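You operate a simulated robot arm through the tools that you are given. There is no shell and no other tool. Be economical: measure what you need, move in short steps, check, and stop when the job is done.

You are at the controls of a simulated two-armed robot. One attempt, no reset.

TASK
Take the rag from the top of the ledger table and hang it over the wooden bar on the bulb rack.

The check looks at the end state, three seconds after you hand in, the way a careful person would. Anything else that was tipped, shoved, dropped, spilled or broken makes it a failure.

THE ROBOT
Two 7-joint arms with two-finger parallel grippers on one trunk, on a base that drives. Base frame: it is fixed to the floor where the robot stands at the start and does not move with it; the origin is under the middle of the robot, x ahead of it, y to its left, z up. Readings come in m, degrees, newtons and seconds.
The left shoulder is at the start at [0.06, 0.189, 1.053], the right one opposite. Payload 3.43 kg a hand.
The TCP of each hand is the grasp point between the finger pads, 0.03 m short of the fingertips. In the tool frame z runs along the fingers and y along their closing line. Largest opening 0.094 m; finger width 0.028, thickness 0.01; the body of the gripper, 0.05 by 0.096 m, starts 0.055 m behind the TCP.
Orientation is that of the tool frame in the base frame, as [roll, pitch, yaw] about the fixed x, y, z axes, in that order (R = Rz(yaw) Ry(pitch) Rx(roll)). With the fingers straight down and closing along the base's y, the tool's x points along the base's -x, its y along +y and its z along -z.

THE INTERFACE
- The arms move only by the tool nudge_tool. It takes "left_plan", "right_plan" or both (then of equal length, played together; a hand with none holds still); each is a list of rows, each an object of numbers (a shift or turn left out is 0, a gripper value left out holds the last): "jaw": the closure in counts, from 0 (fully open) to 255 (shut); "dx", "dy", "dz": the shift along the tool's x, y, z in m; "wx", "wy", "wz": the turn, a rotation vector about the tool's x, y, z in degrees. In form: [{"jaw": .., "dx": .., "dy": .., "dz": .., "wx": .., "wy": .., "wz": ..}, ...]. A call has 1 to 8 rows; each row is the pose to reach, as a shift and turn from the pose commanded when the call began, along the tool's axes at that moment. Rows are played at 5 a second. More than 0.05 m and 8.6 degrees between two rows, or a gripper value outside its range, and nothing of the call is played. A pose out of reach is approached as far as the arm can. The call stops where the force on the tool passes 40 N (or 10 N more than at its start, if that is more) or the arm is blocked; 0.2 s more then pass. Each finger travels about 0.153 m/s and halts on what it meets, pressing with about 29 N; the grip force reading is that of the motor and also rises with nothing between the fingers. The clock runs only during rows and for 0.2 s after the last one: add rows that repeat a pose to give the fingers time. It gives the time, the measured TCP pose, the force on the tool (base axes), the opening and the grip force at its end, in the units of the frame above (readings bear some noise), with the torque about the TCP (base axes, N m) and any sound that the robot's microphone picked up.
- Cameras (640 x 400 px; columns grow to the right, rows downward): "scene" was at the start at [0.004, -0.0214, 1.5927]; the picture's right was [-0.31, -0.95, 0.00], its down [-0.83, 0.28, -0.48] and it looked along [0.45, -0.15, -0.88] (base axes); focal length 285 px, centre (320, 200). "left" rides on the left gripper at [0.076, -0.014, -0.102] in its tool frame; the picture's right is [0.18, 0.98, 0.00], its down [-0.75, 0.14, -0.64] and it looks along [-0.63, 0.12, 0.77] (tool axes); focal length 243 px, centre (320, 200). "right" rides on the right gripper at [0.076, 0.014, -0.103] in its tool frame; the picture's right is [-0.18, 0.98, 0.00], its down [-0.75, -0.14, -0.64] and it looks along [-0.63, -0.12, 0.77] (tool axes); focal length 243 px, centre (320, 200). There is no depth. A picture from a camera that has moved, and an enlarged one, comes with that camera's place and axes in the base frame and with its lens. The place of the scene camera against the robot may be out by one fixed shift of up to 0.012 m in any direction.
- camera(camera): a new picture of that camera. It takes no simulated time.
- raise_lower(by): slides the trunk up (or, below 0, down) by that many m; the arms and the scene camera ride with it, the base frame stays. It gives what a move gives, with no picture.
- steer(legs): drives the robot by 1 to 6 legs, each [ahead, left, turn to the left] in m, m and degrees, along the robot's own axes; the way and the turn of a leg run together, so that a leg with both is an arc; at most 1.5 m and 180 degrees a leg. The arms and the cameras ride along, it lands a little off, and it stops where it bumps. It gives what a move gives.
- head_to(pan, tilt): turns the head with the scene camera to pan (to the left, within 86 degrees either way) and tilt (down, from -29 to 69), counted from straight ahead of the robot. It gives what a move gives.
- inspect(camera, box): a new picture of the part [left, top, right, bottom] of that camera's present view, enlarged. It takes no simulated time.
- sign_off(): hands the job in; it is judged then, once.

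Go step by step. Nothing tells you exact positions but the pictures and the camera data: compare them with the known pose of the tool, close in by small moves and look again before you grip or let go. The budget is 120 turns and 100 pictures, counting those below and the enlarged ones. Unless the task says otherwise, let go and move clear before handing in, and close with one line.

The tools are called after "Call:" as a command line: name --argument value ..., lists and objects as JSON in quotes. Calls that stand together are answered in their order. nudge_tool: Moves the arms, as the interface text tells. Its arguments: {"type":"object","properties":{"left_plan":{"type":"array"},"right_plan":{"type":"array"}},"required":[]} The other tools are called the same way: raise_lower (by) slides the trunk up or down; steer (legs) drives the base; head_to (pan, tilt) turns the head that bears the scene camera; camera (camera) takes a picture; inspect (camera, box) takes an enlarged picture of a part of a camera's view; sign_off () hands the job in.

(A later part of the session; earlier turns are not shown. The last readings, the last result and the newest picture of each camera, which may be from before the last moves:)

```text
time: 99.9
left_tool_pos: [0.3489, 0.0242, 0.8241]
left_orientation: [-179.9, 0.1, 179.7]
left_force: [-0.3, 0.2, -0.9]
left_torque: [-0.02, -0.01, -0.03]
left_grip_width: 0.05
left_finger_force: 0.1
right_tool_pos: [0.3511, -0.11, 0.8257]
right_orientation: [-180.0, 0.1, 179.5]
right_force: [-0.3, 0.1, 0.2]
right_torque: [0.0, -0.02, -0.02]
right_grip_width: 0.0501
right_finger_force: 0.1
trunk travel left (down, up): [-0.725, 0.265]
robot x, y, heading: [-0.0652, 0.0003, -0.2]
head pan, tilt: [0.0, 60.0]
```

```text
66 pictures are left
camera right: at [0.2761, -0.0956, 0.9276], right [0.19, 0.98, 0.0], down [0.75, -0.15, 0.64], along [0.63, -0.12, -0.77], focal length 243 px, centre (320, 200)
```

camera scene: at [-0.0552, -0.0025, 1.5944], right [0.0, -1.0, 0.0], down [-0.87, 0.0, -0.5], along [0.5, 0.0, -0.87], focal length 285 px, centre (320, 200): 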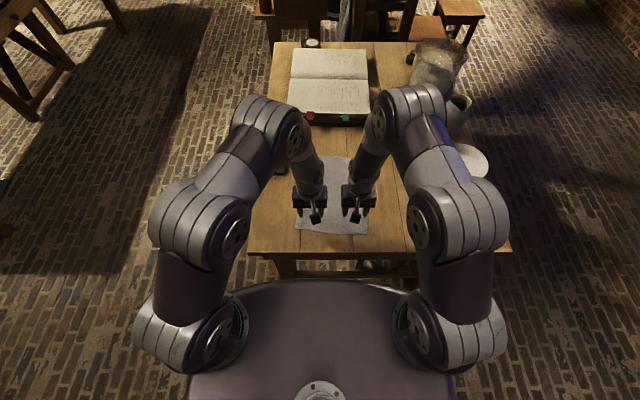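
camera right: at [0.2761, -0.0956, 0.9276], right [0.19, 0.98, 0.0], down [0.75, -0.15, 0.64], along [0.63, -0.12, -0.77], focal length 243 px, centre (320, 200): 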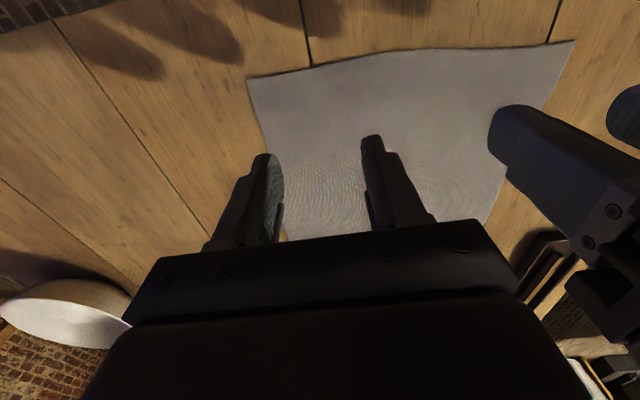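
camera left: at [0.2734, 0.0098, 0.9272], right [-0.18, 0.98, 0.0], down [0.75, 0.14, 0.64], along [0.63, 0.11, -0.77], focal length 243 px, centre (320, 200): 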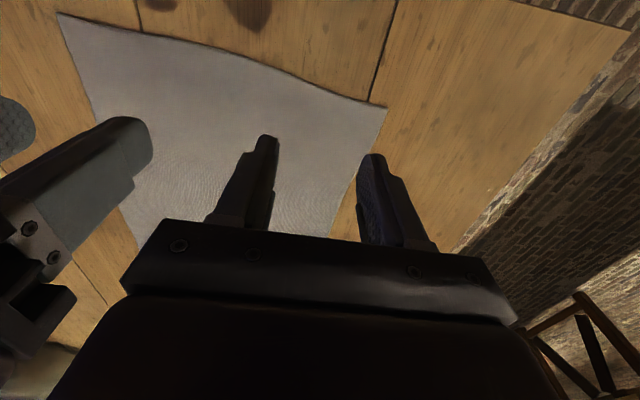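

The corners are near (0.348,0.093) and (0.322,−0.175). I'll descend to the cloth with half-open fingers.

Call:
nudge_tool --left_plan '[{"dx": -0.005, "dy": 0.004, "dz": 0.04}, {"dx": -0.01, "dy": 0.008, "dz": 0.08}, {"dx": -0.013, "dy": 0.011, "dz": 0.11}, {"dx": -0.013, "dy": 0.011, "dz": 0.12}, {"dx": -0.013, "dy": 0.011, "dz": 0.124}, {"dx": -0.013, "dy": 0.011, "dz": 0.124}]' --right_plan '[{"dx": 0.001, "dy": -0.004, "dz": 0.04}, {"dx": 0.002, "dy": -0.008, "dz": 0.08}, {"dx": 0.003, "dy": -0.01, "dz": 0.11}, {"dx": 0.003, "dy": -0.01, "dz": 0.121}, {"dx": 0.003, "dy": -0.01, "dz": 0.1255}, {"dx": 0.003, "dy": -0.01, "dz": 0.1255}]'

Call:
camera --camera "left"

Call:
camera --camera "right"

```text
time: 100.6
left_tool_pos: [0.3638, 0.0316, 0.7514]
left_orientation: [-179.8, 0.2, 179.7]
left_force: [-3.1, 0.6, 15.6]
left_torque: [0.5, 0.23, 0.08]
left_grip_width: 0.0502
left_finger_force: 0.0
right_tool_pos: [0.3501, -0.1171, 0.7517]
right_orientation: [-180.0, 0.3, 179.6]
right_force: [-3.6, 0.0, 10.9]
right_torque: [-0.18, 0.14, -0.05]
right_grip_width: 0.05
right_finger_force: 0.0
trunk travel left (down, up): [-0.725, 0.265]
robot x, y, heading: [-0.0637, 0.0039, -0.3]
head pan, tilt: [0.0, 60.0]
stopped in row 3 (left hand): the force on the tool passed its limit (the readings are from after the stop); the commanded pose is now the measured one
```

```text
65 pictures are left
camera left: at [0.285, 0.0172, 0.8542], right [-0.18, 0.98, 0.0], down [0.75, 0.14, 0.65], along [0.64, 0.11, -0.76], focal length 243 px, centre (320, 200)
```

left: 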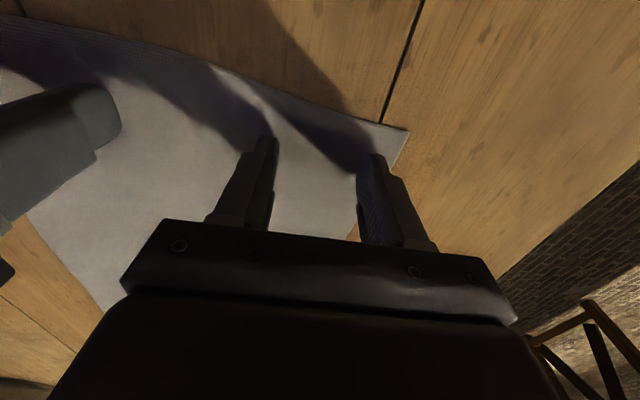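

```text
64 pictures are left
camera right: at [0.2744, -0.1026, 0.8534], right [0.19, 0.98, 0.0], down [0.75, -0.15, 0.65], along [0.63, -0.12, -0.76], focal length 243 px, centre (320, 200)
```

right: 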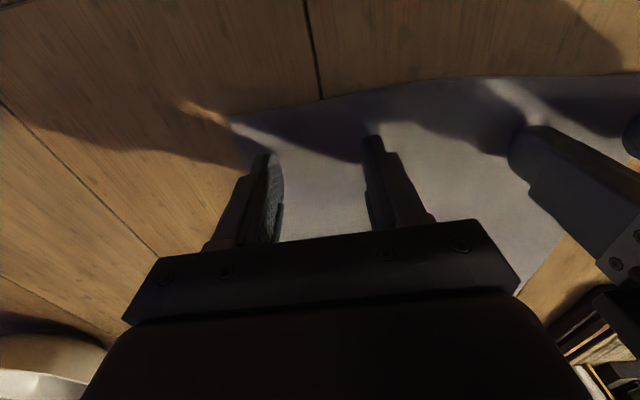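

Both fingertips touched at TCP z≈0.751, so the table top is at about z 0.72. The fingers sit 2–3 cm inside the near edge; I'll press lightly and close.

Call:
nudge_tool --left_plan '[{"dz": 0.002}, {"dz": 0.002, "jaw": 255}, {"dz": 0.002}, {"dz": 0.002}, {"dz": 0.002}]' --right_plan '[{"dz": 0.002}, {"dz": 0.002, "jaw": 255}, {"dz": 0.002}, {"dz": 0.002}, {"dz": 0.002}]'

Call:
camera --camera "left"

Call:
camera --camera "right"

```text
time: 101.8
left_tool_pos: [0.3659, 0.0283, 0.752]
left_orientation: [-179.6, 1.1, 179.7]
left_force: [-2.8, -12.3, 16.7]
left_torque: [-0.25, 0.23, -0.01]
left_grip_width: 0.0023
left_finger_force: 29.2
right_tool_pos: [0.3515, -0.1155, 0.7508]
right_orientation: [179.8, 0.9, 179.6]
right_force: [-2.0, 12.4, 22.6]
right_torque: [0.28, 0.3, 0.04]
right_grip_width: 0.0022
right_finger_force: 29.0
trunk travel left (down, up): [-0.725, 0.265]
robot x, y, heading: [-0.0608, -0.0015, 0.0]
head pan, tilt: [0.0, 60.0]
stopped in row 5 (left hand): the force on the tool passed its limit (the readings are from after the stop); the commanded pose is now the measured one
```

```text
63 pictures are left
camera left: at [0.2869, 0.0154, 0.8535], right [-0.18, 0.98, -0.01], down [0.74, 0.14, 0.65], along [0.64, 0.11, -0.76], focal length 243 px, centre (320, 200)
```

left: 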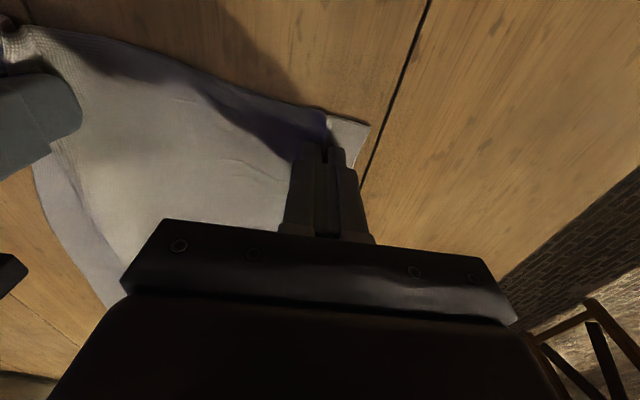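

```text
62 pictures are left
camera right: at [0.276, -0.1011, 0.8526], right [0.19, 0.98, 0.0], down [0.74, -0.15, 0.65], along [0.64, -0.12, -0.76], focal length 243 px, centre (320, 200)
```

right: 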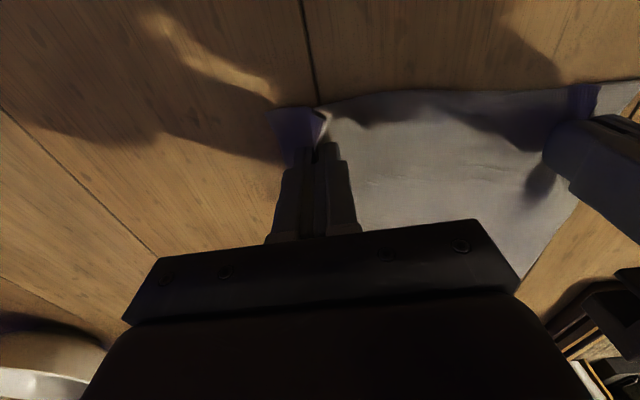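

Both hands hold a pinch of cloth (≈2 mm). Lifting slowly.

Call:
nudge_tool --left_plan '[{"dz": -0.015}, {"dz": -0.035}, {"dz": -0.06}, {"dz": -0.09}, {"dz": -0.12}, {"dz": -0.15}, {"dz": -0.15}]' --right_plan '[{"dz": -0.015}, {"dz": -0.035}, {"dz": -0.06}, {"dz": -0.09}, {"dz": -0.12}, {"dz": -0.15}, {"dz": -0.15}]'

Call:
camera --camera "scene"

Call:
camera --camera "left"

```text
time: 103.4
left_tool_pos: [0.3652, 0.0304, 0.8987]
left_orientation: [-179.8, 0.6, 179.7]
left_force: [-0.1, -21.2, -0.7]
left_torque: [-0.67, 0.05, -0.02]
left_grip_width: 0.0022
left_finger_force: 29.1
right_tool_pos: [0.3513, -0.1167, 0.8981]
right_orientation: [179.9, 0.3, 179.7]
right_force: [1.9, 21.6, -0.7]
right_torque: [0.67, -0.01, 0.13]
right_grip_width: 0.0025
right_finger_force: 28.8
trunk travel left (down, up): [-0.725, 0.265]
robot x, y, heading: [-0.0607, -0.0051, -0.2]
head pan, tilt: [0.0, 60.0]
```

```text
61 pictures are left
camera scene: at [-0.0527, -0.0026, 1.5943], right [0.0, -1.0, 0.0], down [-0.87, 0.0, -0.5], along [0.5, 0.0, -0.87], focal length 285 px, centre (320, 200)
```

scene: 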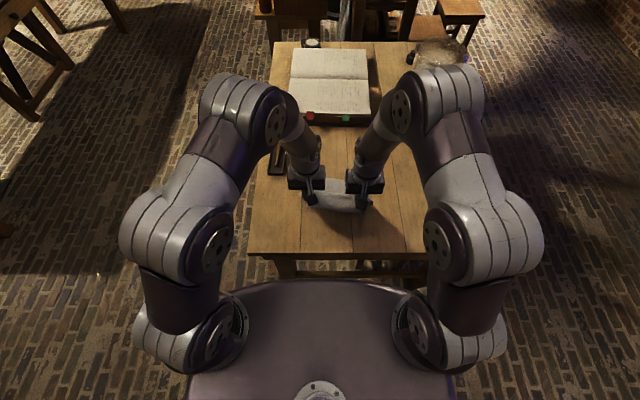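

```text
60 pictures are left
camera left: at [0.2885, 0.0167, 1.0019], right [-0.18, 0.98, -0.01], down [0.75, 0.14, 0.65], along [0.64, 0.11, -0.76], focal length 243 px, centre (320, 200)
```

left: 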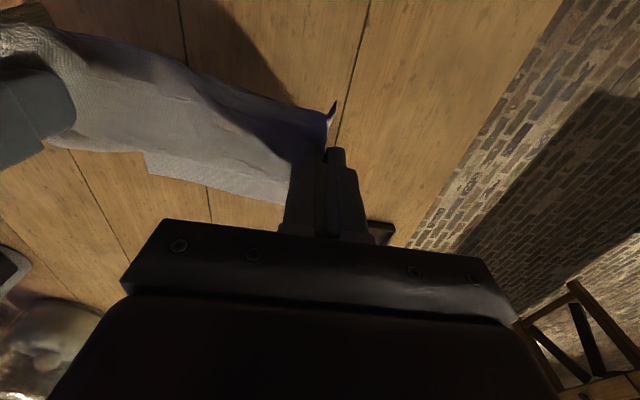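

The rag hangs between the hands, stretched a bit tight (21 N), so I bring the hands closer together, then raise the trunk.

Call:
nudge_tool --left_plan '[{"dy": -0.004, "dz": -0.02}, {"dy": -0.008, "dz": -0.05}, {"dy": -0.012, "dz": -0.08}, {"dy": -0.012, "dz": -0.08}]' --right_plan '[{"dy": 0.004, "dz": -0.02}, {"dy": 0.008, "dz": -0.05}, {"dy": 0.012, "dz": -0.08}, {"dy": 0.012, "dz": -0.08}]'

Call:
raise_lower --by 0.25

Call:
camera --camera "scene"

```text
time: 104.4
left_tool_pos: [0.3644, 0.0186, 0.9772]
left_orientation: [-179.7, 0.5, 179.6]
left_force: [0.1, 0.6, -0.4]
left_torque: [0.01, -0.02, 0.0]
left_grip_width: 0.0019
left_finger_force: 29.3
right_tool_pos: [0.3524, -0.1047, 0.9783]
right_orientation: [179.9, 0.4, 179.6]
right_force: [0.2, -0.3, -0.5]
right_torque: [0.01, 0.02, -0.04]
right_grip_width: 0.0022
right_finger_force: 29.0
trunk travel left (down, up): [-0.725, 0.265]
robot x, y, heading: [-0.0629, -0.0014, -0.3]
head pan, tilt: [0.0, 60.0]
```

```text
time: 107.0
left_tool_pos: [0.3633, 0.0192, 1.2301]
left_orientation: [-179.7, 0.5, 179.8]
left_force: [0.4, -0.3, -0.5]
left_torque: [0.0, 0.02, -0.04]
left_grip_width: 0.002
left_finger_force: 29.2
right_tool_pos: [0.3507, -0.1048, 1.2284]
right_orientation: [179.9, 0.4, 179.6]
right_force: [-0.8, -0.8, -0.2]
right_torque: [-0.04, 0.02, -0.01]
right_grip_width: 0.0021
right_finger_force: 29.1
trunk travel left (down, up): [-0.975, 0.015]
robot x, y, heading: [-0.0668, 0.0006, -0.3]
head pan, tilt: [0.0, 60.0]
```

```text
59 pictures are left
camera scene: at [-0.0536, -0.0025, 1.8443], right [0.0, -1.0, 0.0], down [-0.87, 0.0, -0.5], along [0.5, 0.0, -0.87], focal length 285 px, centre (320, 200)
```

scene: 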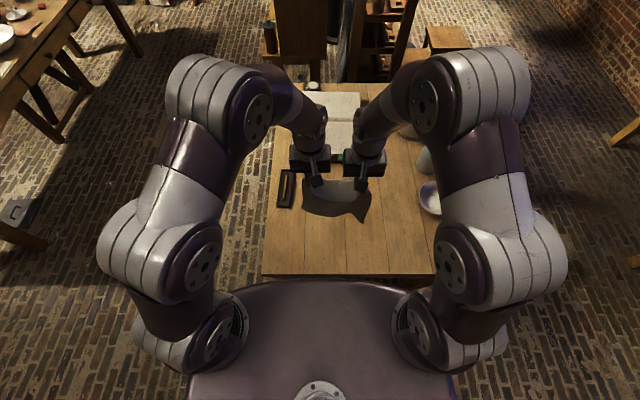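

The rag is held well clear. Driving the proven route to the rack side.

Call:
steer --legs '[[-0.2, 0, 0], [0, -1.0, 0], [1.2, 0, 0], [0, -0.75, 0], [1.0, 0, 0], [0.93, 0, 0]]'

Call:
camera --camera "scene"

```text
time: 132.0
left_tool_pos: [3.2768, -1.7538, 1.2296]
left_orientation: [-179.7, 0.6, -179.9]
left_force: [-0.4, -0.6, -0.6]
left_torque: [0.0, -0.01, 0.0]
left_grip_width: 0.0019
left_finger_force: 29.3
right_tool_pos: [3.2652, -1.8782, 1.2294]
right_orientation: [179.9, 0.5, -179.9]
right_force: [0.4, 0.7, -0.1]
right_torque: [0.01, 0.0, 0.03]
right_grip_width: 0.0023
right_finger_force: 29.2
trunk travel left (down, up): [-0.975, 0.015]
robot x, y, heading: [2.8514, -1.776, 0.3]
head pan, tilt: [0.0, 60.0]
```

```text
58 pictures are left
camera scene: at [2.8594, -1.7783, 1.8444], right [0.0, -1.0, 0.0], down [-0.87, 0.0, -0.5], along [0.5, 0.0, -0.87], focal length 285 px, centre (320, 200)
```

scene: 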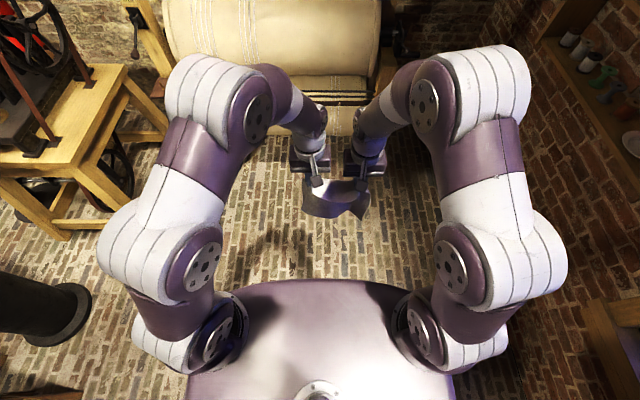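

Now turn to face the bar diagonally, lift the hands, and approach partway.

Call:
nudge_tool --left_plan '[{"dz": -0.03}, {"dz": -0.06}, {"dz": -0.08}, {"dz": -0.08}]' --right_plan '[{"dz": -0.03}, {"dz": -0.06}, {"dz": -0.08}, {"dz": -0.08}]'

Call:
steer --legs '[[0, 0, 125], [0, -0.57, 0], [0.35, 0, 0]]'

Call:
head_to --pan 20 --tilt 50

Call:
camera --camera "scene"

```text
time: 133.0
left_tool_pos: [3.2789, -1.7538, 1.3092]
left_orientation: [-179.7, 0.6, -179.9]
left_force: [-0.8, 0.7, -0.1]
left_torque: [0.03, 0.0, 0.0]
left_grip_width: 0.0018
left_finger_force: 28.7
right_tool_pos: [3.2662, -1.8787, 1.3107]
right_orientation: [179.9, 0.3, 180.0]
right_force: [0.8, 0.3, 1.3]
right_torque: [-0.02, -0.03, 0.01]
right_grip_width: 0.0023
right_finger_force: 29.2
trunk travel left (down, up): [-0.975, 0.015]
robot x, y, heading: [2.8535, -1.7801, 0.3]
head pan, tilt: [0.0, 60.0]
```

```text
time: 143.3
left_tool_pos: [2.8525, -0.831, 1.3105]
left_orientation: [-179.7, 0.6, -54.7]
left_force: [0.2, -0.2, 0.5]
left_torque: [0.0, 0.01, -0.04]
left_grip_width: 0.0019
left_finger_force: 29.0
right_tool_pos: [2.9603, -0.7703, 1.3112]
right_orientation: [180.0, 0.6, -54.8]
right_force: [-0.6, -0.4, 0.5]
right_torque: [-0.01, 0.01, -0.08]
right_grip_width: 0.002
right_finger_force: 29.0
trunk travel left (down, up): [-0.975, 0.015]
robot x, y, heading: [3.1144, -1.1643, 125.3]
head pan, tilt: [0.0, 60.0]
```

```text
time: 144.1
left_tool_pos: [2.8495, -0.8283, 1.3077]
left_orientation: [-179.7, 0.5, -54.7]
left_force: [-0.2, 0.6, -0.1]
left_torque: [-0.02, 0.02, -0.05]
left_grip_width: 0.0019
left_finger_force: 28.9
right_tool_pos: [2.9587, -0.7672, 1.3088]
right_orientation: [179.9, 0.4, -54.9]
right_force: [0.3, -0.5, 0.2]
right_torque: [0.02, 0.01, -0.05]
right_grip_width: 0.0023
right_finger_force: 29.0
trunk travel left (down, up): [-0.975, 0.015]
robot x, y, heading: [3.116, -1.1654, 125.2]
head pan, tilt: [20.0, 50.0]
```

```text
57 pictures are left
camera scene: at [3.0878, -1.1689, 1.8569], right [0.57, 0.82, 0.0], down [0.63, -0.44, -0.64], along [-0.53, 0.37, -0.77], focal length 285 px, centre (320, 200)
```

scene: 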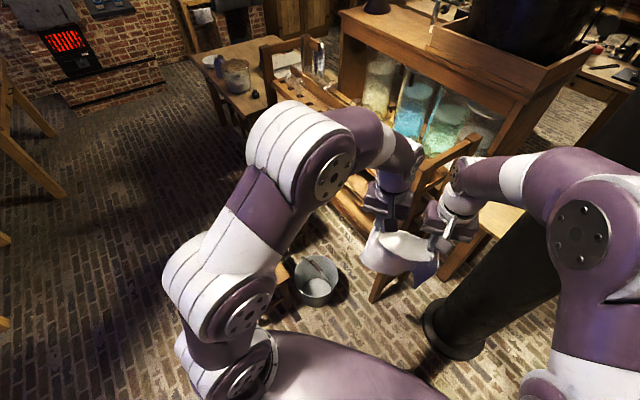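

The rag hangs freely. A stove pipe stands near my right arm, so I'll turn to heading 110° for clearance and then shift the hands to the left relative to my body.

Call:
steer --legs '[[0, 0, -15]]'

```text
time: 145.4
left_tool_pos: [2.9467, -0.7729, 1.3091]
left_orientation: [-179.7, 0.5, -69.9]
left_force: [0.5, -1.0, -1.2]
left_torque: [0.0, 0.01, 0.03]
left_grip_width: 0.0016
left_finger_force: 29.6
right_tool_pos: [3.0669, -0.7411, 1.311]
right_orientation: [-180.0, 0.4, -70.0]
right_force: [0.0, 0.0, -0.6]
right_torque: [-0.01, -0.04, 0.04]
right_grip_width: 0.0022
right_finger_force: 29.1
trunk travel left (down, up): [-0.975, 0.015]
robot x, y, heading: [3.1152, -1.166, 110.4]
head pan, tilt: [20.0, 50.0]
```

Call:
nudge_tool --left_plan '[{"dx": -0.017, "dy": 0.044, "wz": 2.9}, {"dx": -0.034, "dy": 0.089, "wz": 5.7}, {"dx": -0.051, "dy": 0.133, "wz": 8.6}, {"dx": -0.069, "dy": 0.177, "wz": 11.4}, {"dx": -0.086, "dy": 0.221, "wz": 14.3}, {"dx": -0.103, "dy": 0.266, "wz": 17.1}, {"dx": -0.12, "dy": 0.31, "wz": 20}, {"dx": -0.12, "dy": 0.31, "wz": 20}]' --right_plan '[{"dx": -0.0126, "dy": 0.0451, "wz": 2.9}, {"dx": -0.0252, "dy": 0.0903, "wz": 5.7}, {"dx": -0.0378, "dy": 0.1354, "wz": 8.6}, {"dx": -0.0505, "dy": 0.1806, "wz": 11.4}, {"dx": -0.0631, "dy": 0.2257, "wz": 14.3}, {"dx": -0.0757, "dy": 0.2709, "wz": 17.1}, {"dx": -0.0883, "dy": 0.316, "wz": 20}, {"dx": -0.0883, "dy": 0.316, "wz": 20}]'

Call:
head_to --pan 25 --tilt 45

Call:
camera --camera "scene"

Call:
camera --camera "left"

```text
time: 146.7
left_tool_pos: [2.6936, -0.7703, 1.3013]
left_orientation: [-178.8, -0.3, -85.3]
left_force: [17.9, -1.1, -2.4]
left_torque: [-0.05, -0.62, 0.01]
left_grip_width: 0.0019
left_finger_force: 29.0
left hand out of reach, approached as far as the arm can: row 6
right_tool_pos: [2.8409, -0.781, 1.2821]
right_orientation: [178.1, 1.4, -85.2]
right_force: [-20.5, 1.5, 2.2]
right_torque: [0.02, 0.6, 0.07]
right_grip_width: 0.002
right_finger_force: 29.1
right hand out of reach, approached as far as the arm can: row 4, 5, 6
trunk travel left (down, up): [-0.975, 0.015]
robot x, y, heading: [3.1138, -1.1602, 110.3]
head pan, tilt: [20.0, 50.0]
stopped in row 6 (right hand): the force on the tool passed its limit (the readings are from after the stop); the commanded pose is now the measured one
```

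```text
time: 147.4
left_tool_pos: [2.6943, -0.7714, 1.3016]
left_orientation: [-179.0, -0.3, -85.3]
left_force: [30.2, -2.1, -4.7]
left_torque: [-0.07, -0.89, -0.03]
left_grip_width: 0.0022
left_finger_force: 28.5
right_tool_pos: [2.8437, -0.7822, 1.2813]
right_orientation: [178.3, 1.3, -85.3]
right_force: [-30.9, 1.4, 3.9]
right_torque: [0.08, 0.93, 0.13]
right_grip_width: 0.0023
right_finger_force: 28.6
trunk travel left (down, up): [-0.975, 0.015]
robot x, y, heading: [3.1139, -1.1652, 110.2]
head pan, tilt: [25.0, 45.0]
```

```text
56 pictures are left
camera scene: at [3.0788, -1.1638, 1.8638], right [0.7, 0.71, 0.0], down [0.5, -0.5, -0.71], along [-0.5, 0.5, -0.71], focal length 285 px, centre (320, 200)
```

scene: 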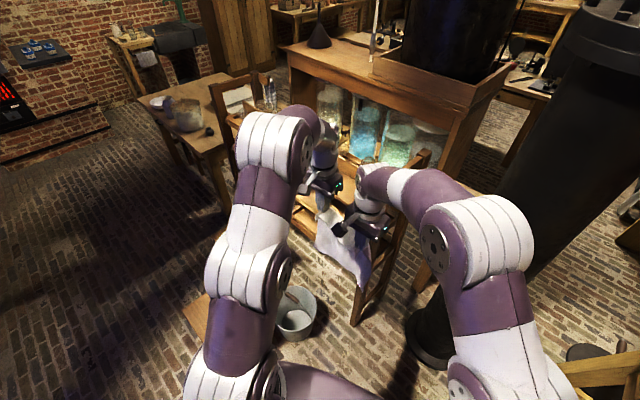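

```text
55 pictures are left
camera left: at [2.7133, -0.8458, 1.4058], right [-0.96, -0.26, -0.02], down [-0.21, 0.74, 0.64], along [-0.16, 0.62, -0.77], focal length 243 px, centre (320, 200)
```

left: 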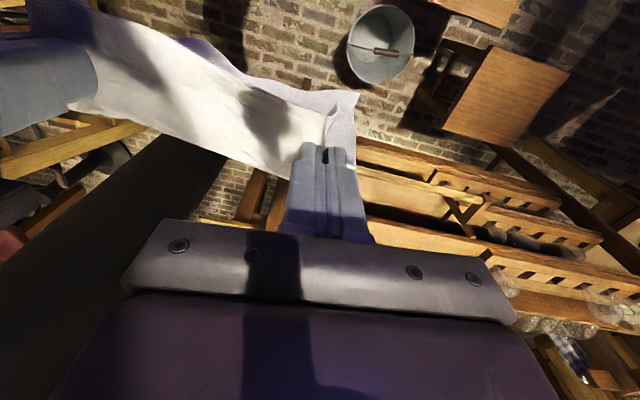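

The right hand is at its reach limit with the fingers straight down this high, and the cloth is tight. I'll ease the tension and tilt the fingers forward, which gives more reach.

Call:
nudge_tool --left_plan '[{"dy": -0.012}, {"dy": -0.024, "wy": -8}, {"dy": -0.024, "wy": -16}, {"dy": -0.024, "wy": -24}, {"dy": -0.024, "wy": -32}, {"dy": -0.024, "wy": -40}, {"dy": -0.024, "wy": -40}]' --right_plan '[{}, {"wy": -8}, {"wy": -16}, {"wy": -24}, {"wy": -32}, {"wy": -40}, {"wy": -40}]'

Call:
camera --camera "scene"

```text
time: 149.0
left_tool_pos: [2.7184, -0.767, 1.3023]
left_orientation: [-178.9, 39.7, -84.6]
left_force: [0.1, 0.0, -0.3]
left_torque: [-0.02, 0.0, 0.01]
left_grip_width: 0.0019
left_finger_force: 29.1
right_tool_pos: [2.8449, -0.7802, 1.2807]
right_orientation: [178.0, 41.2, -86.4]
right_force: [-1.3, 0.7, -0.5]
right_torque: [-0.02, -0.01, 0.04]
right_grip_width: 0.0024
right_finger_force: 28.7
trunk travel left (down, up): [-0.975, 0.015]
robot x, y, heading: [3.1182, -1.1621, 110.0]
head pan, tilt: [25.0, 45.0]
```

```text
54 pictures are left
camera scene: at [3.0796, -1.1628, 1.8638], right [0.7, 0.71, 0.0], down [0.5, -0.5, -0.71], along [-0.5, 0.5, -0.71], focal length 285 px, centre (320, 200)
```

scene: 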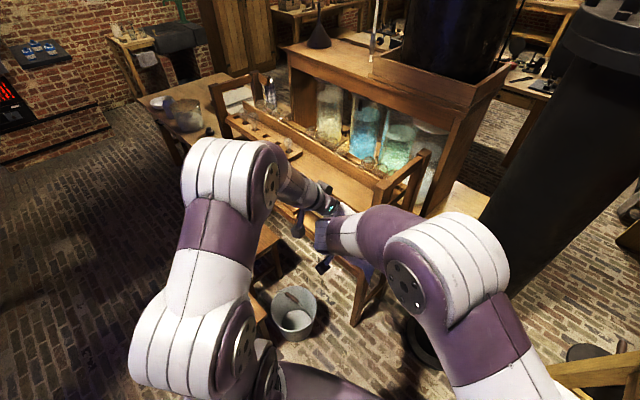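

Tension is gone and the tilt works. Turning to heading 130° next, from where both hands can reach the bar with the base clear of the bucket.

Call:
steer --legs '[[0, 0, 20]]'

```text
time: 150.5
left_tool_pos: [2.6076, -0.9274, 1.3039]
left_orientation: [-178.9, 39.7, -64.7]
left_force: [0.2, 0.2, 0.7]
left_torque: [-0.03, 0.0, -0.03]
left_grip_width: 0.0022
left_finger_force: 28.9
right_tool_pos: [2.7308, -0.8965, 1.2814]
right_orientation: [178.0, 41.2, -66.5]
right_force: [-0.7, 0.2, -0.2]
right_torque: [-0.05, -0.04, -0.04]
right_grip_width: 0.0022
right_finger_force: 28.9
trunk travel left (down, up): [-0.975, 0.015]
robot x, y, heading: [3.1145, -1.1639, 130.4]
head pan, tilt: [25.0, 45.0]
```

Call:
nudge_tool --left_plan '[{"dx": -0.018, "dy": -0.008, "dz": 0.013, "wx": 4, "wz": 4.8}, {"dx": -0.0355, "dy": -0.016, "dz": 0.026, "wx": 8, "wz": 9.6}, {"dx": -0.053, "dy": -0.024, "dz": 0.039, "wx": 12, "wz": 14.4}, {"dx": -0.071, "dy": -0.032, "dz": 0.052, "wx": 16, "wz": 19.2}, {"dx": -0.071, "dy": -0.032, "dz": 0.052, "wx": 16, "wz": 19.2}]' --right_plan '[{"dx": -0.016, "dy": -0.005, "dz": 0.005, "wx": 3.9, "wz": 4.4}, {"dx": -0.032, "dy": -0.01, "dz": 0.009, "wx": 7.8, "wz": 8.8}, {"dx": -0.048, "dy": -0.015, "dz": 0.014, "wx": 11.6, "wz": 13.3}, {"dx": -0.0634, "dy": -0.0194, "dz": 0.0183, "wx": 15.5, "wz": 17.7}, {"dx": -0.0634, "dy": -0.0194, "dz": 0.0183, "wx": 15.5, "wz": 17.7}]'

Call:
camera --camera "scene"

Call:
camera --camera "left"

```text
time: 151.7
left_tool_pos: [2.6004, -0.8342, 1.3088]
left_orientation: [-178.9, 40.1, -89.8]
left_force: [5.9, 0.2, 0.0]
left_torque: [-0.03, -0.14, -0.1]
left_grip_width: 0.0019
left_finger_force: 28.9
right_tool_pos: [2.7432, -0.8281, 1.2943]
right_orientation: [178.0, 40.6, -90.0]
right_force: [-5.5, 0.0, 0.7]
right_torque: [0.0, 0.14, 0.18]
right_grip_width: 0.002
right_finger_force: 29.3
right hand out of reach, approached as far as the arm can: row 4, 5
trunk travel left (down, up): [-0.975, 0.015]
robot x, y, heading: [3.1146, -1.1641, 130.1]
head pan, tilt: [25.0, 45.0]
```

```text
53 pictures are left
camera scene: at [3.0821, -1.1765, 1.8638], right [0.42, 0.91, 0.0], down [0.64, -0.3, -0.71], along [-0.64, 0.3, -0.71], focal length 285 px, centre (320, 200)
```

scene: 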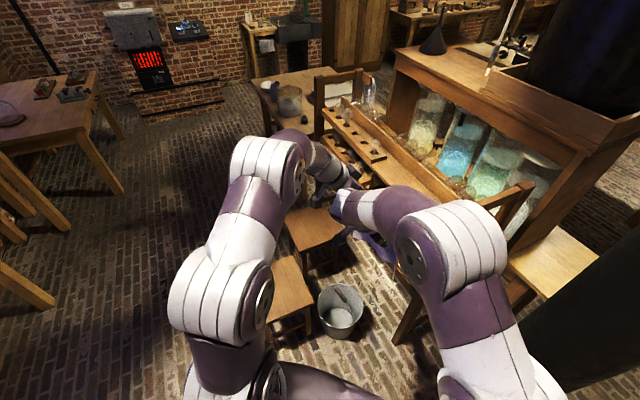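

```text
52 pictures are left
camera left: at [2.6135, -0.9596, 1.3386], right [-0.98, -0.13, -0.13], down [-0.15, 0.16, 0.97], along [-0.11, 0.98, -0.18], focal length 243 px, centre (320, 200)
```

left: 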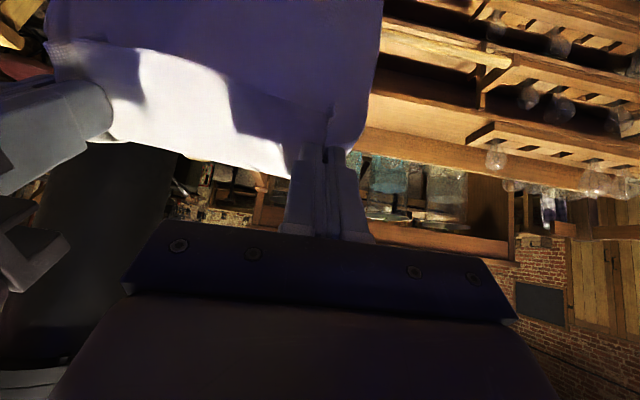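

The left camera now shows the bar squarely: z≈0.945, consistent. I'll raise the trunk its last bit and close in partway.

Call:
raise_lower --by 0.015

Call:
steer --legs '[[0.23, 0.009, 0]]'

Call:
camera --camera "scene"

Call:
camera --camera "left"

Call:
camera --camera "right"

```text
time: 152.3
left_tool_pos: [2.5998, -0.8349, 1.324]
left_orientation: [-179.0, 40.1, -89.7]
left_force: [7.0, 1.0, -0.9]
left_torque: [0.0, -0.2, -0.14]
left_grip_width: 0.0018
left_finger_force: 28.8
right_tool_pos: [2.745, -0.8274, 1.3087]
right_orientation: [178.1, 40.6, -89.9]
right_force: [-7.3, 0.2, 0.8]
right_torque: [0.02, 0.15, 0.19]
right_grip_width: 0.0023
right_finger_force: 28.7
trunk travel left (down, up): [-0.99, 0.0]
robot x, y, heading: [3.1159, -1.1627, 130.2]
head pan, tilt: [25.0, 45.0]
```

```text
time: 154.0
left_tool_pos: [2.4479, -0.6673, 1.3263]
left_orientation: [-179.1, 40.2, -89.8]
left_force: [8.5, 1.0, -1.6]
left_torque: [-0.03, -0.15, -0.15]
left_grip_width: 0.002
left_finger_force: 28.6
right_tool_pos: [2.591, -0.661, 1.3091]
right_orientation: [178.0, 40.7, -89.9]
right_force: [-7.1, -0.6, 1.4]
right_torque: [0.0, 0.21, 0.25]
right_grip_width: 0.0022
right_finger_force: 28.7
trunk travel left (down, up): [-0.99, 0.0]
robot x, y, heading: [2.9607, -0.995, 130.3]
head pan, tilt: [25.0, 45.0]
```

```text
51 pictures are left
camera scene: at [2.9303, -1.011, 1.8789], right [0.42, 0.91, 0.0], down [0.64, -0.3, -0.71], along [-0.64, 0.3, -0.71], focal length 285 px, centre (320, 200)
```

scene: 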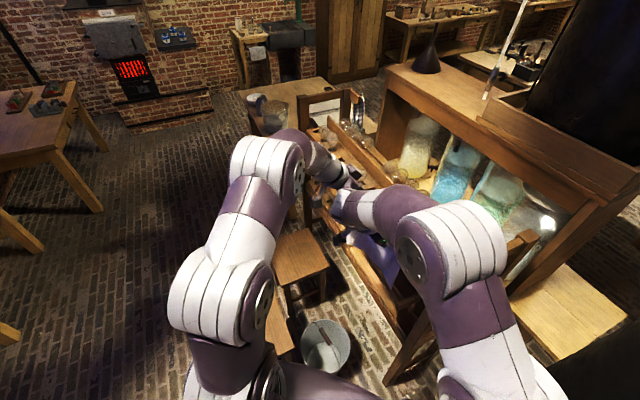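

```text
50 pictures are left
camera left: at [2.4608, -0.7931, 1.3552], right [-0.98, -0.13, -0.13], down [-0.15, 0.16, 0.98], along [-0.11, 0.98, -0.18], focal length 243 px, centre (320, 200)
```

left: 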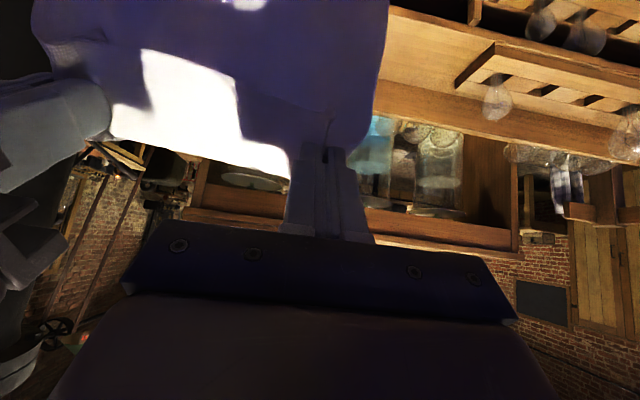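

```text
49 pictures are left
camera right: at [2.5817, -0.7861, 1.3379], right [-0.98, 0.12, 0.15], down [0.16, 0.16, 0.97], along [0.09, 0.98, -0.17], focal length 243 px, centre (320, 200)
```

right: 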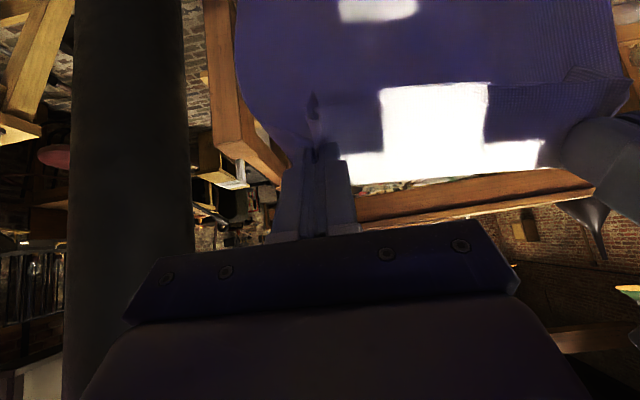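

Call:
inspect --camera "scene" --box '[290, 170, 450, 310]'

```text
2.86 times, centred on (370, 240) of scene
camera zoom: at [2.9303, -1.011, 1.8789], right [0.42, 0.91, 0.0], down [0.64, -0.3, -0.71], along [-0.64, 0.3, -0.71], focal length 815 px, centre (177, 86)
```

zoom: 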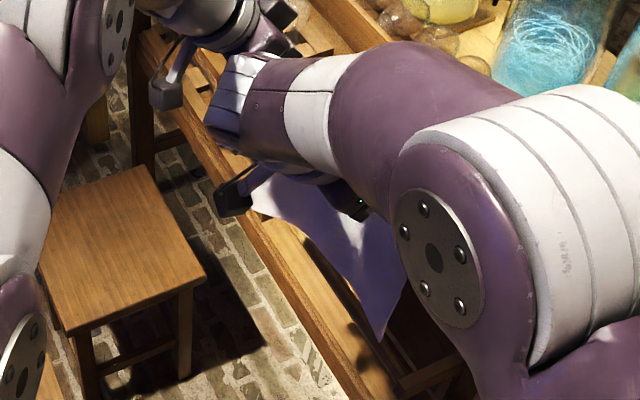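

The rag's lower edge is at about z 1.0–1.1, above the bar (0.95). Moving the last 12 cm so the rag hangs just behind the bar.

Call:
steer --legs '[[0.09, -0.077, 0]]'

Call:
head_to --pan 10 --tilt 55

Call:
camera --camera "scene"

Call:
camera --camera "left"

```text
time: 155.2
left_tool_pos: [2.4474, -0.5504, 1.3244]
left_orientation: [-179.0, 40.4, -89.8]
left_force: [6.8, -0.9, -0.9]
left_torque: [-0.04, -0.18, -0.1]
left_grip_width: 0.0017
left_finger_force: 28.5
right_tool_pos: [2.5905, -0.5417, 1.3095]
right_orientation: [178.1, 40.8, -89.9]
right_force: [-8.5, -0.4, 0.5]
right_torque: [0.01, 0.11, 0.2]
right_grip_width: 0.0024
right_finger_force: 29.0
trunk travel left (down, up): [-0.99, 0.0]
robot x, y, heading: [2.9617, -0.8764, 130.2]
head pan, tilt: [25.0, 45.0]
```

```text
time: 156.0
left_tool_pos: [2.4487, -0.5441, 1.3225]
left_orientation: [-178.9, 40.1, -89.8]
left_force: [6.0, 0.7, 0.2]
left_torque: [-0.05, -0.13, -0.09]
left_grip_width: 0.0019
left_finger_force: 28.9
right_tool_pos: [2.5905, -0.5383, 1.3081]
right_orientation: [178.0, 40.5, -90.0]
right_force: [-5.4, -0.6, 0.2]
right_torque: [-0.01, 0.13, 0.16]
right_grip_width: 0.0023
right_finger_force: 29.2
trunk travel left (down, up): [-0.99, 0.0]
robot x, y, heading: [2.9654, -0.8724, 130.1]
head pan, tilt: [10.0, 55.0]
```

```text
47 pictures are left
camera scene: at [2.9469, -0.8746, 1.8654], right [0.64, 0.77, 0.0], down [0.63, -0.53, -0.57], along [-0.44, 0.37, -0.82], focal length 285 px, centre (320, 200)
```

scene: 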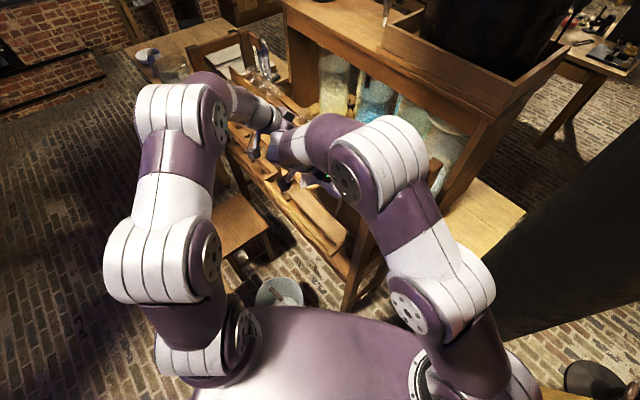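

```text
46 pictures are left
camera left: at [2.4604, -0.6699, 1.3534], right [-0.98, -0.13, -0.13], down [-0.15, 0.16, 0.97], along [-0.11, 0.98, -0.18], focal length 243 px, centre (320, 200)
```

left: 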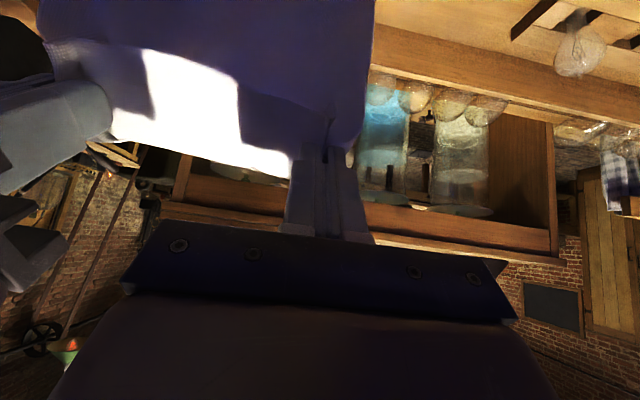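

Call:
inspect --camera "scene" --box '[220, 120, 400, 280]'

```text
2.50 times, centred on (310, 200) of scene
camera zoom: at [2.9469, -0.8746, 1.8654], right [0.64, 0.77, 0.0], down [0.63, -0.53, -0.57], along [-0.44, 0.37, -0.82], focal length 713 px, centre (345, 200)
```

zoom: 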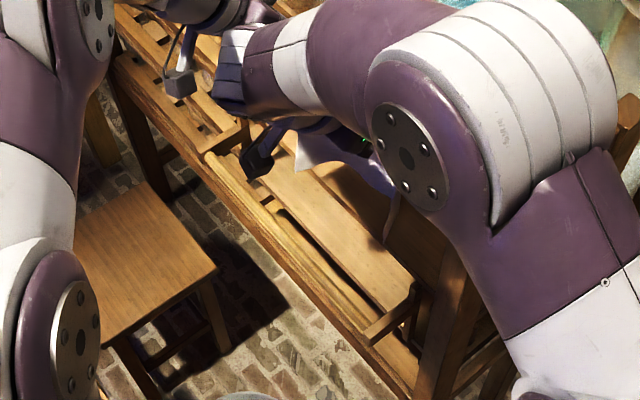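

Call:
inspect --camera "scene" --box '[265, 150, 345, 220]'

```text
5.71 times, centred on (305, 185) of scene
camera zoom: at [2.9469, -0.8746, 1.8654], right [0.64, 0.77, 0.0], down [0.63, -0.53, -0.57], along [-0.44, 0.37, -0.82], focal length 1630 px, centre (406, 286)
```

zoom: 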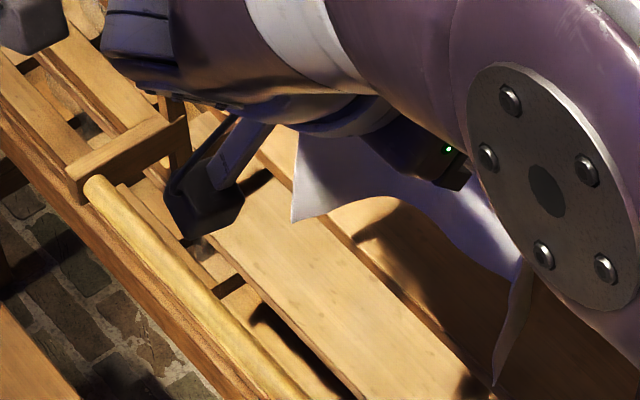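

Call:
inspect --camera "scene" --box '[285, 175, 365, 265]'

```text
4.44 times, centred on (325, 220) of scene
camera zoom: at [2.9469, -0.8746, 1.8654], right [0.64, 0.77, 0.0], down [0.63, -0.53, -0.57], along [-0.44, 0.37, -0.82], focal length 1268 px, centre (298, 111)
```

zoom: 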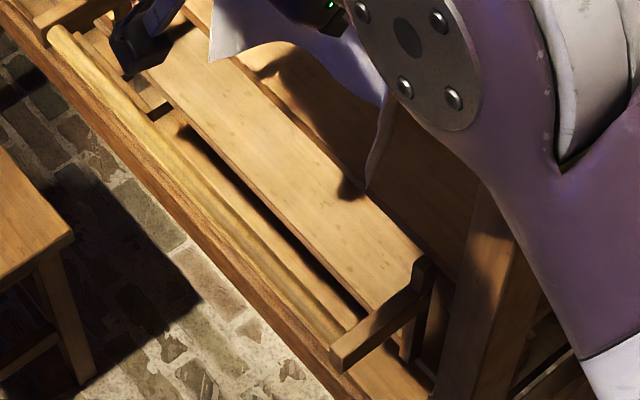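

Now it is clear: the shelf slopes to a front edge near y −0.535, and the bar's back is at about −0.571, leaving a ~3.5 cm gap. I'll move the hands back 2.5 cm, lower slightly and check the cloth is over the gap.

Call:
nudge_tool --left_plan '[{"dx": 0.019, "dz": -0.016}, {"dx": 0.032, "dz": -0.001}, {"dx": 0.0449, "dz": 0.0146}, {"dx": 0.0449, "dz": 0.0146}, {"dx": 0.0449, "dz": 0.0146}, {"dx": 0.0449, "dz": 0.0146}]' --right_plan '[{"dx": 0.019, "dz": -0.016}, {"dx": 0.032, "dz": -0.001}, {"dx": 0.0449, "dz": 0.0146}, {"dx": 0.0449, "dz": 0.0146}, {"dx": 0.0449, "dz": 0.0146}, {"dx": 0.0449, "dz": 0.0146}]'

Call:
inspect --camera "scene" --box '[260, 145, 360, 255]'

```text
time: 157.4
left_tool_pos: [2.4483, -0.5695, 1.2827]
left_orientation: [-179.0, 40.2, -89.8]
left_force: [3.4, -0.3, -1.1]
left_torque: [0.02, -0.05, -0.07]
left_grip_width: 0.002
left_finger_force: 28.8
right_tool_pos: [2.5893, -0.5627, 1.2667]
right_orientation: [178.2, 40.5, -90.0]
right_force: [-3.6, -0.4, -0.4]
right_torque: [-0.02, 0.05, 0.15]
right_grip_width: 0.0022
right_finger_force: 29.0
right hand out of reach, approached as far as the arm can: row 1
trunk travel left (down, up): [-0.99, 0.0]
robot x, y, heading: [2.9615, -0.8776, 130.2]
head pan, tilt: [10.0, 55.0]
```

```text
3.64 times, centred on (310, 200) of scene
camera zoom: at [2.9459, -0.8752, 1.8654], right [0.64, 0.77, 0.0], down [0.63, -0.53, -0.57], along [-0.44, 0.37, -0.82], focal length 1037 px, centre (356, 200)
```

zoom: 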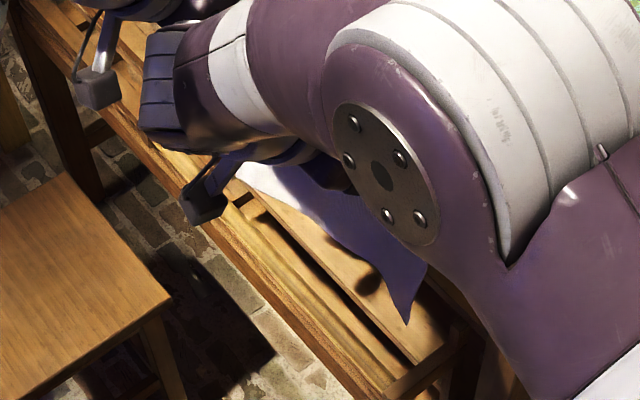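

Call:
nudge_tool --left_plan '[{"dx": 0.0046, "dz": -0.0039}, {"dx": 0.021, "dz": 0.015}, {"dx": 0.037, "dz": 0.0345}, {"dx": 0.053, "dz": 0.0535}, {"dx": 0.0689, "dz": 0.0727}, {"dx": 0.0689, "dz": 0.0727}, {"dx": 0.0689, "dz": 0.0727}]' --right_plan '[{"dx": 0.0092, "dz": -0.0077}, {"dx": 0.0252, "dz": 0.0115}, {"dx": 0.0413, "dz": 0.0306}, {"dx": 0.0574, "dz": 0.0498}, {"dx": 0.0735, "dz": 0.0689}, {"dx": 0.0735, "dz": 0.0689}, {"dx": 0.0735, "dz": 0.0689}]'

Call:
inspect --camera "scene" --box '[260, 145, 360, 255]'

Call:
camera --camera "left"

```text
time: 159.0
left_tool_pos: [2.4487, -0.5763, 1.183]
left_orientation: [-178.9, 40.2, -89.8]
left_force: [0.7, 0.0, -0.5]
left_torque: [0.02, -0.03, 0.02]
left_grip_width: 0.0021
left_finger_force: 29.1
right_tool_pos: [2.5882, -0.5765, 1.1669]
right_orientation: [178.1, 40.6, -90.0]
right_force: [-0.5, 0.7, 0.5]
right_torque: [0.01, 0.02, 0.01]
right_grip_width: 0.0023
right_finger_force: 28.9
trunk travel left (down, up): [-0.99, 0.0]
robot x, y, heading: [2.9593, -0.8755, 130.2]
head pan, tilt: [10.0, 55.0]
```

```text
3.64 times, centred on (310, 200) of scene
camera zoom: at [2.9477, -0.8773, 1.8654], right [0.64, 0.77, 0.0], down [0.63, -0.52, -0.57], along [-0.44, 0.37, -0.82], focal length 1037 px, centre (356, 200)
```

zoom: 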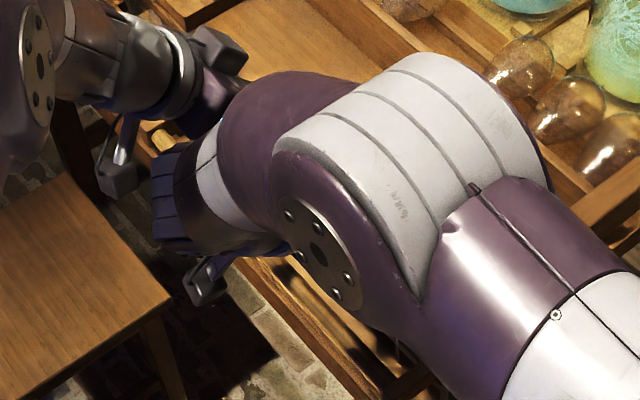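

```text
40 pictures are left
camera left: at [2.4622, -0.7021, 1.2131], right [-0.98, -0.13, -0.13], down [-0.15, 0.16, 0.97], along [-0.11, 0.98, -0.18], focal length 243 px, centre (320, 200)
```

left: 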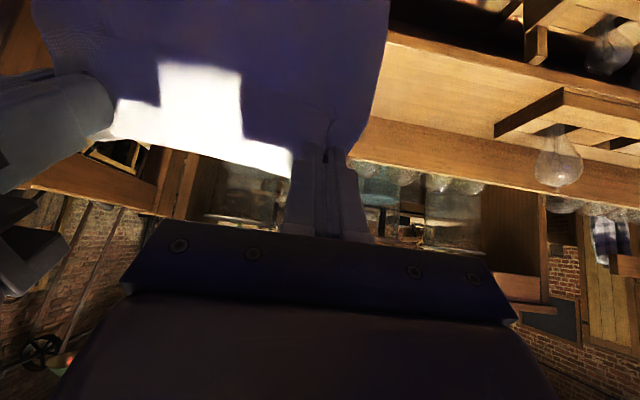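

Call:
head_to --pan 25 --tilt 55

Call:
camera --camera "scene"

Call:
inspect --camera "scene" --box '[350, 160, 450, 260]'

```text
time: 159.8
left_tool_pos: [2.4479, -0.5762, 1.1829]
left_orientation: [-178.9, 40.2, -89.8]
left_force: [-0.3, 0.5, -0.5]
left_torque: [-0.01, -0.01, 0.03]
left_grip_width: 0.002
left_finger_force: 29.3
right_tool_pos: [2.5868, -0.5747, 1.1672]
right_orientation: [178.1, 40.5, -90.0]
right_force: [-0.2, -0.3, 0.0]
right_torque: [-0.01, 0.03, 0.04]
right_grip_width: 0.002
right_finger_force: 28.7
trunk travel left (down, up): [-0.99, 0.0]
robot x, y, heading: [2.9585, -0.8753, 130.1]
head pan, tilt: [25.0, 55.0]
```

```text
39 pictures are left
camera scene: at [2.9366, -0.8925, 1.8654], right [0.42, 0.91, 0.0], down [0.74, -0.34, -0.57], along [-0.52, 0.24, -0.82], focal length 285 px, centre (320, 200)
```

scene: 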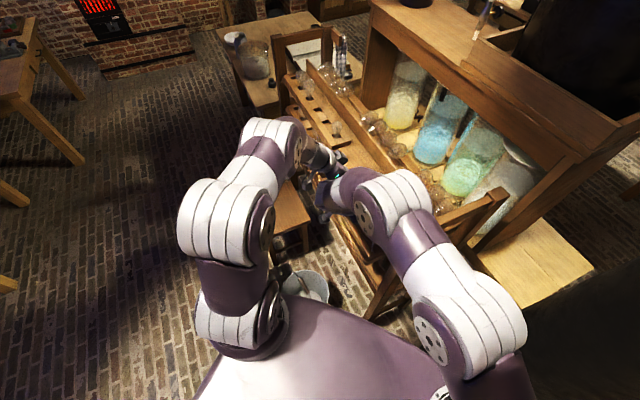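

```text
4.00 times, centred on (400, 210) of scene
camera zoom: at [2.9366, -0.8925, 1.8654], right [0.42, 0.91, 0.0], down [0.74, -0.34, -0.57], along [-0.52, 0.24, -0.82], focal length 1141 px, centre (0, 160)
```

zoom: 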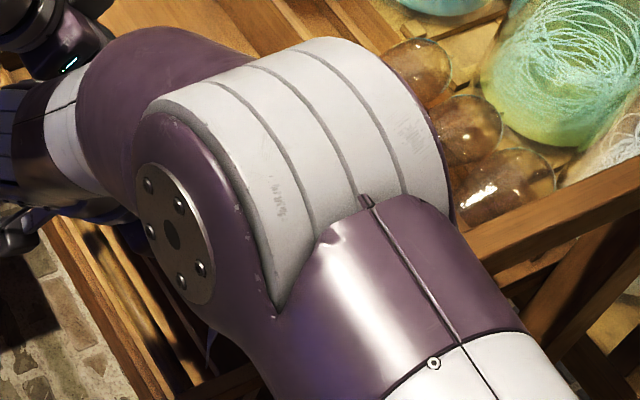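

Call:
inspect --camera "scene" --box '[340, 200, 410, 260]'

```text
6.67 times, centred on (375, 230) of scene
camera zoom: at [2.9366, -0.8925, 1.8654], right [0.42, 0.91, 0.0], down [0.74, -0.34, -0.57], along [-0.52, 0.24, -0.82], focal length 1901 px, centre (-47, 0)
```

zoom: 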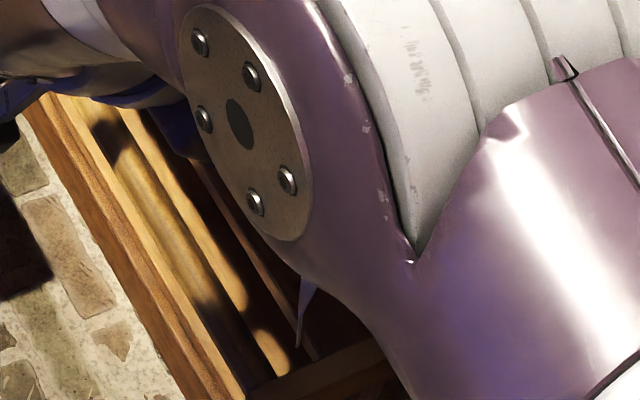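

The rag's corner is dropping in between bar and shelf. Lowering another 8 cm.

Call:
nudge_tool --left_plan '[{"dx": 0.0129, "dz": 0.0153}, {"dx": 0.0257, "dz": 0.0306}, {"dx": 0.0386, "dz": 0.046}, {"dx": 0.0514, "dz": 0.0613}, {"dx": 0.0514, "dz": 0.0613}, {"dx": 0.0514, "dz": 0.0613}]' --right_plan '[{"dx": 0.0129, "dz": 0.0153}, {"dx": 0.0257, "dz": 0.0306}, {"dx": 0.0386, "dz": 0.046}, {"dx": 0.0514, "dz": 0.0613}, {"dx": 0.0514, "dz": 0.0613}, {"dx": 0.0514, "dz": 0.0613}]'

Call:
camera --camera "left"

Call:
inspect --camera "scene" --box '[280, 150, 440, 290]'

```text
time: 161.2
left_tool_pos: [2.4508, -0.5765, 1.104]
left_orientation: [-179.0, 40.2, -89.7]
left_force: [0.4, 0.4, 0.0]
left_torque: [0.02, 0.01, 0.02]
left_grip_width: 0.0019
left_finger_force: 29.0
right_tool_pos: [2.5853, -0.5749, 1.089]
right_orientation: [178.1, 40.6, -90.1]
right_force: [1.0, 0.5, 0.1]
right_torque: [-0.02, 0.0, 0.01]
right_grip_width: 0.0022
right_finger_force: 29.2
trunk travel left (down, up): [-0.99, 0.0]
robot x, y, heading: [2.9605, -0.8756, 129.9]
head pan, tilt: [25.0, 55.0]
```

```text
36 pictures are left
camera left: at [2.4633, -0.7016, 1.1338], right [-0.98, -0.13, -0.13], down [-0.15, 0.16, 0.97], along [-0.11, 0.98, -0.18], focal length 243 px, centre (320, 200)
```

left: 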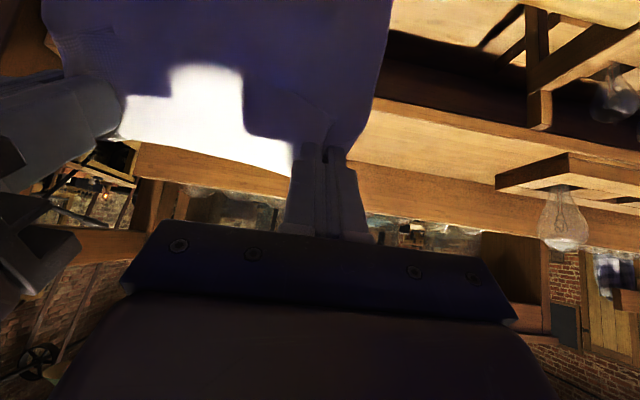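

```text
2.86 times, centred on (360, 220) of scene
camera zoom: at [2.9373, -0.8928, 1.8654], right [0.42, 0.91, 0.0], down [0.74, -0.34, -0.57], along [-0.52, 0.24, -0.82], focal length 815 px, centre (206, 143)
```

zoom: 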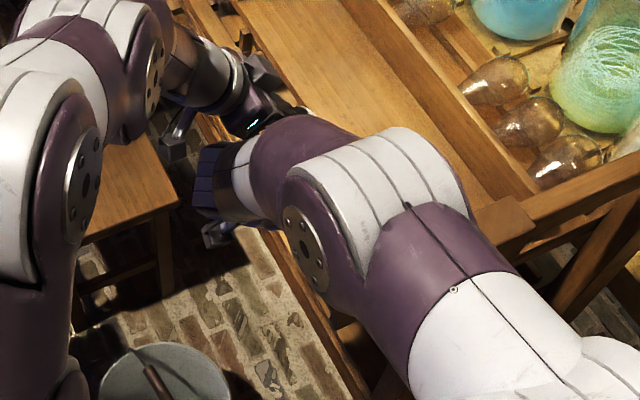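

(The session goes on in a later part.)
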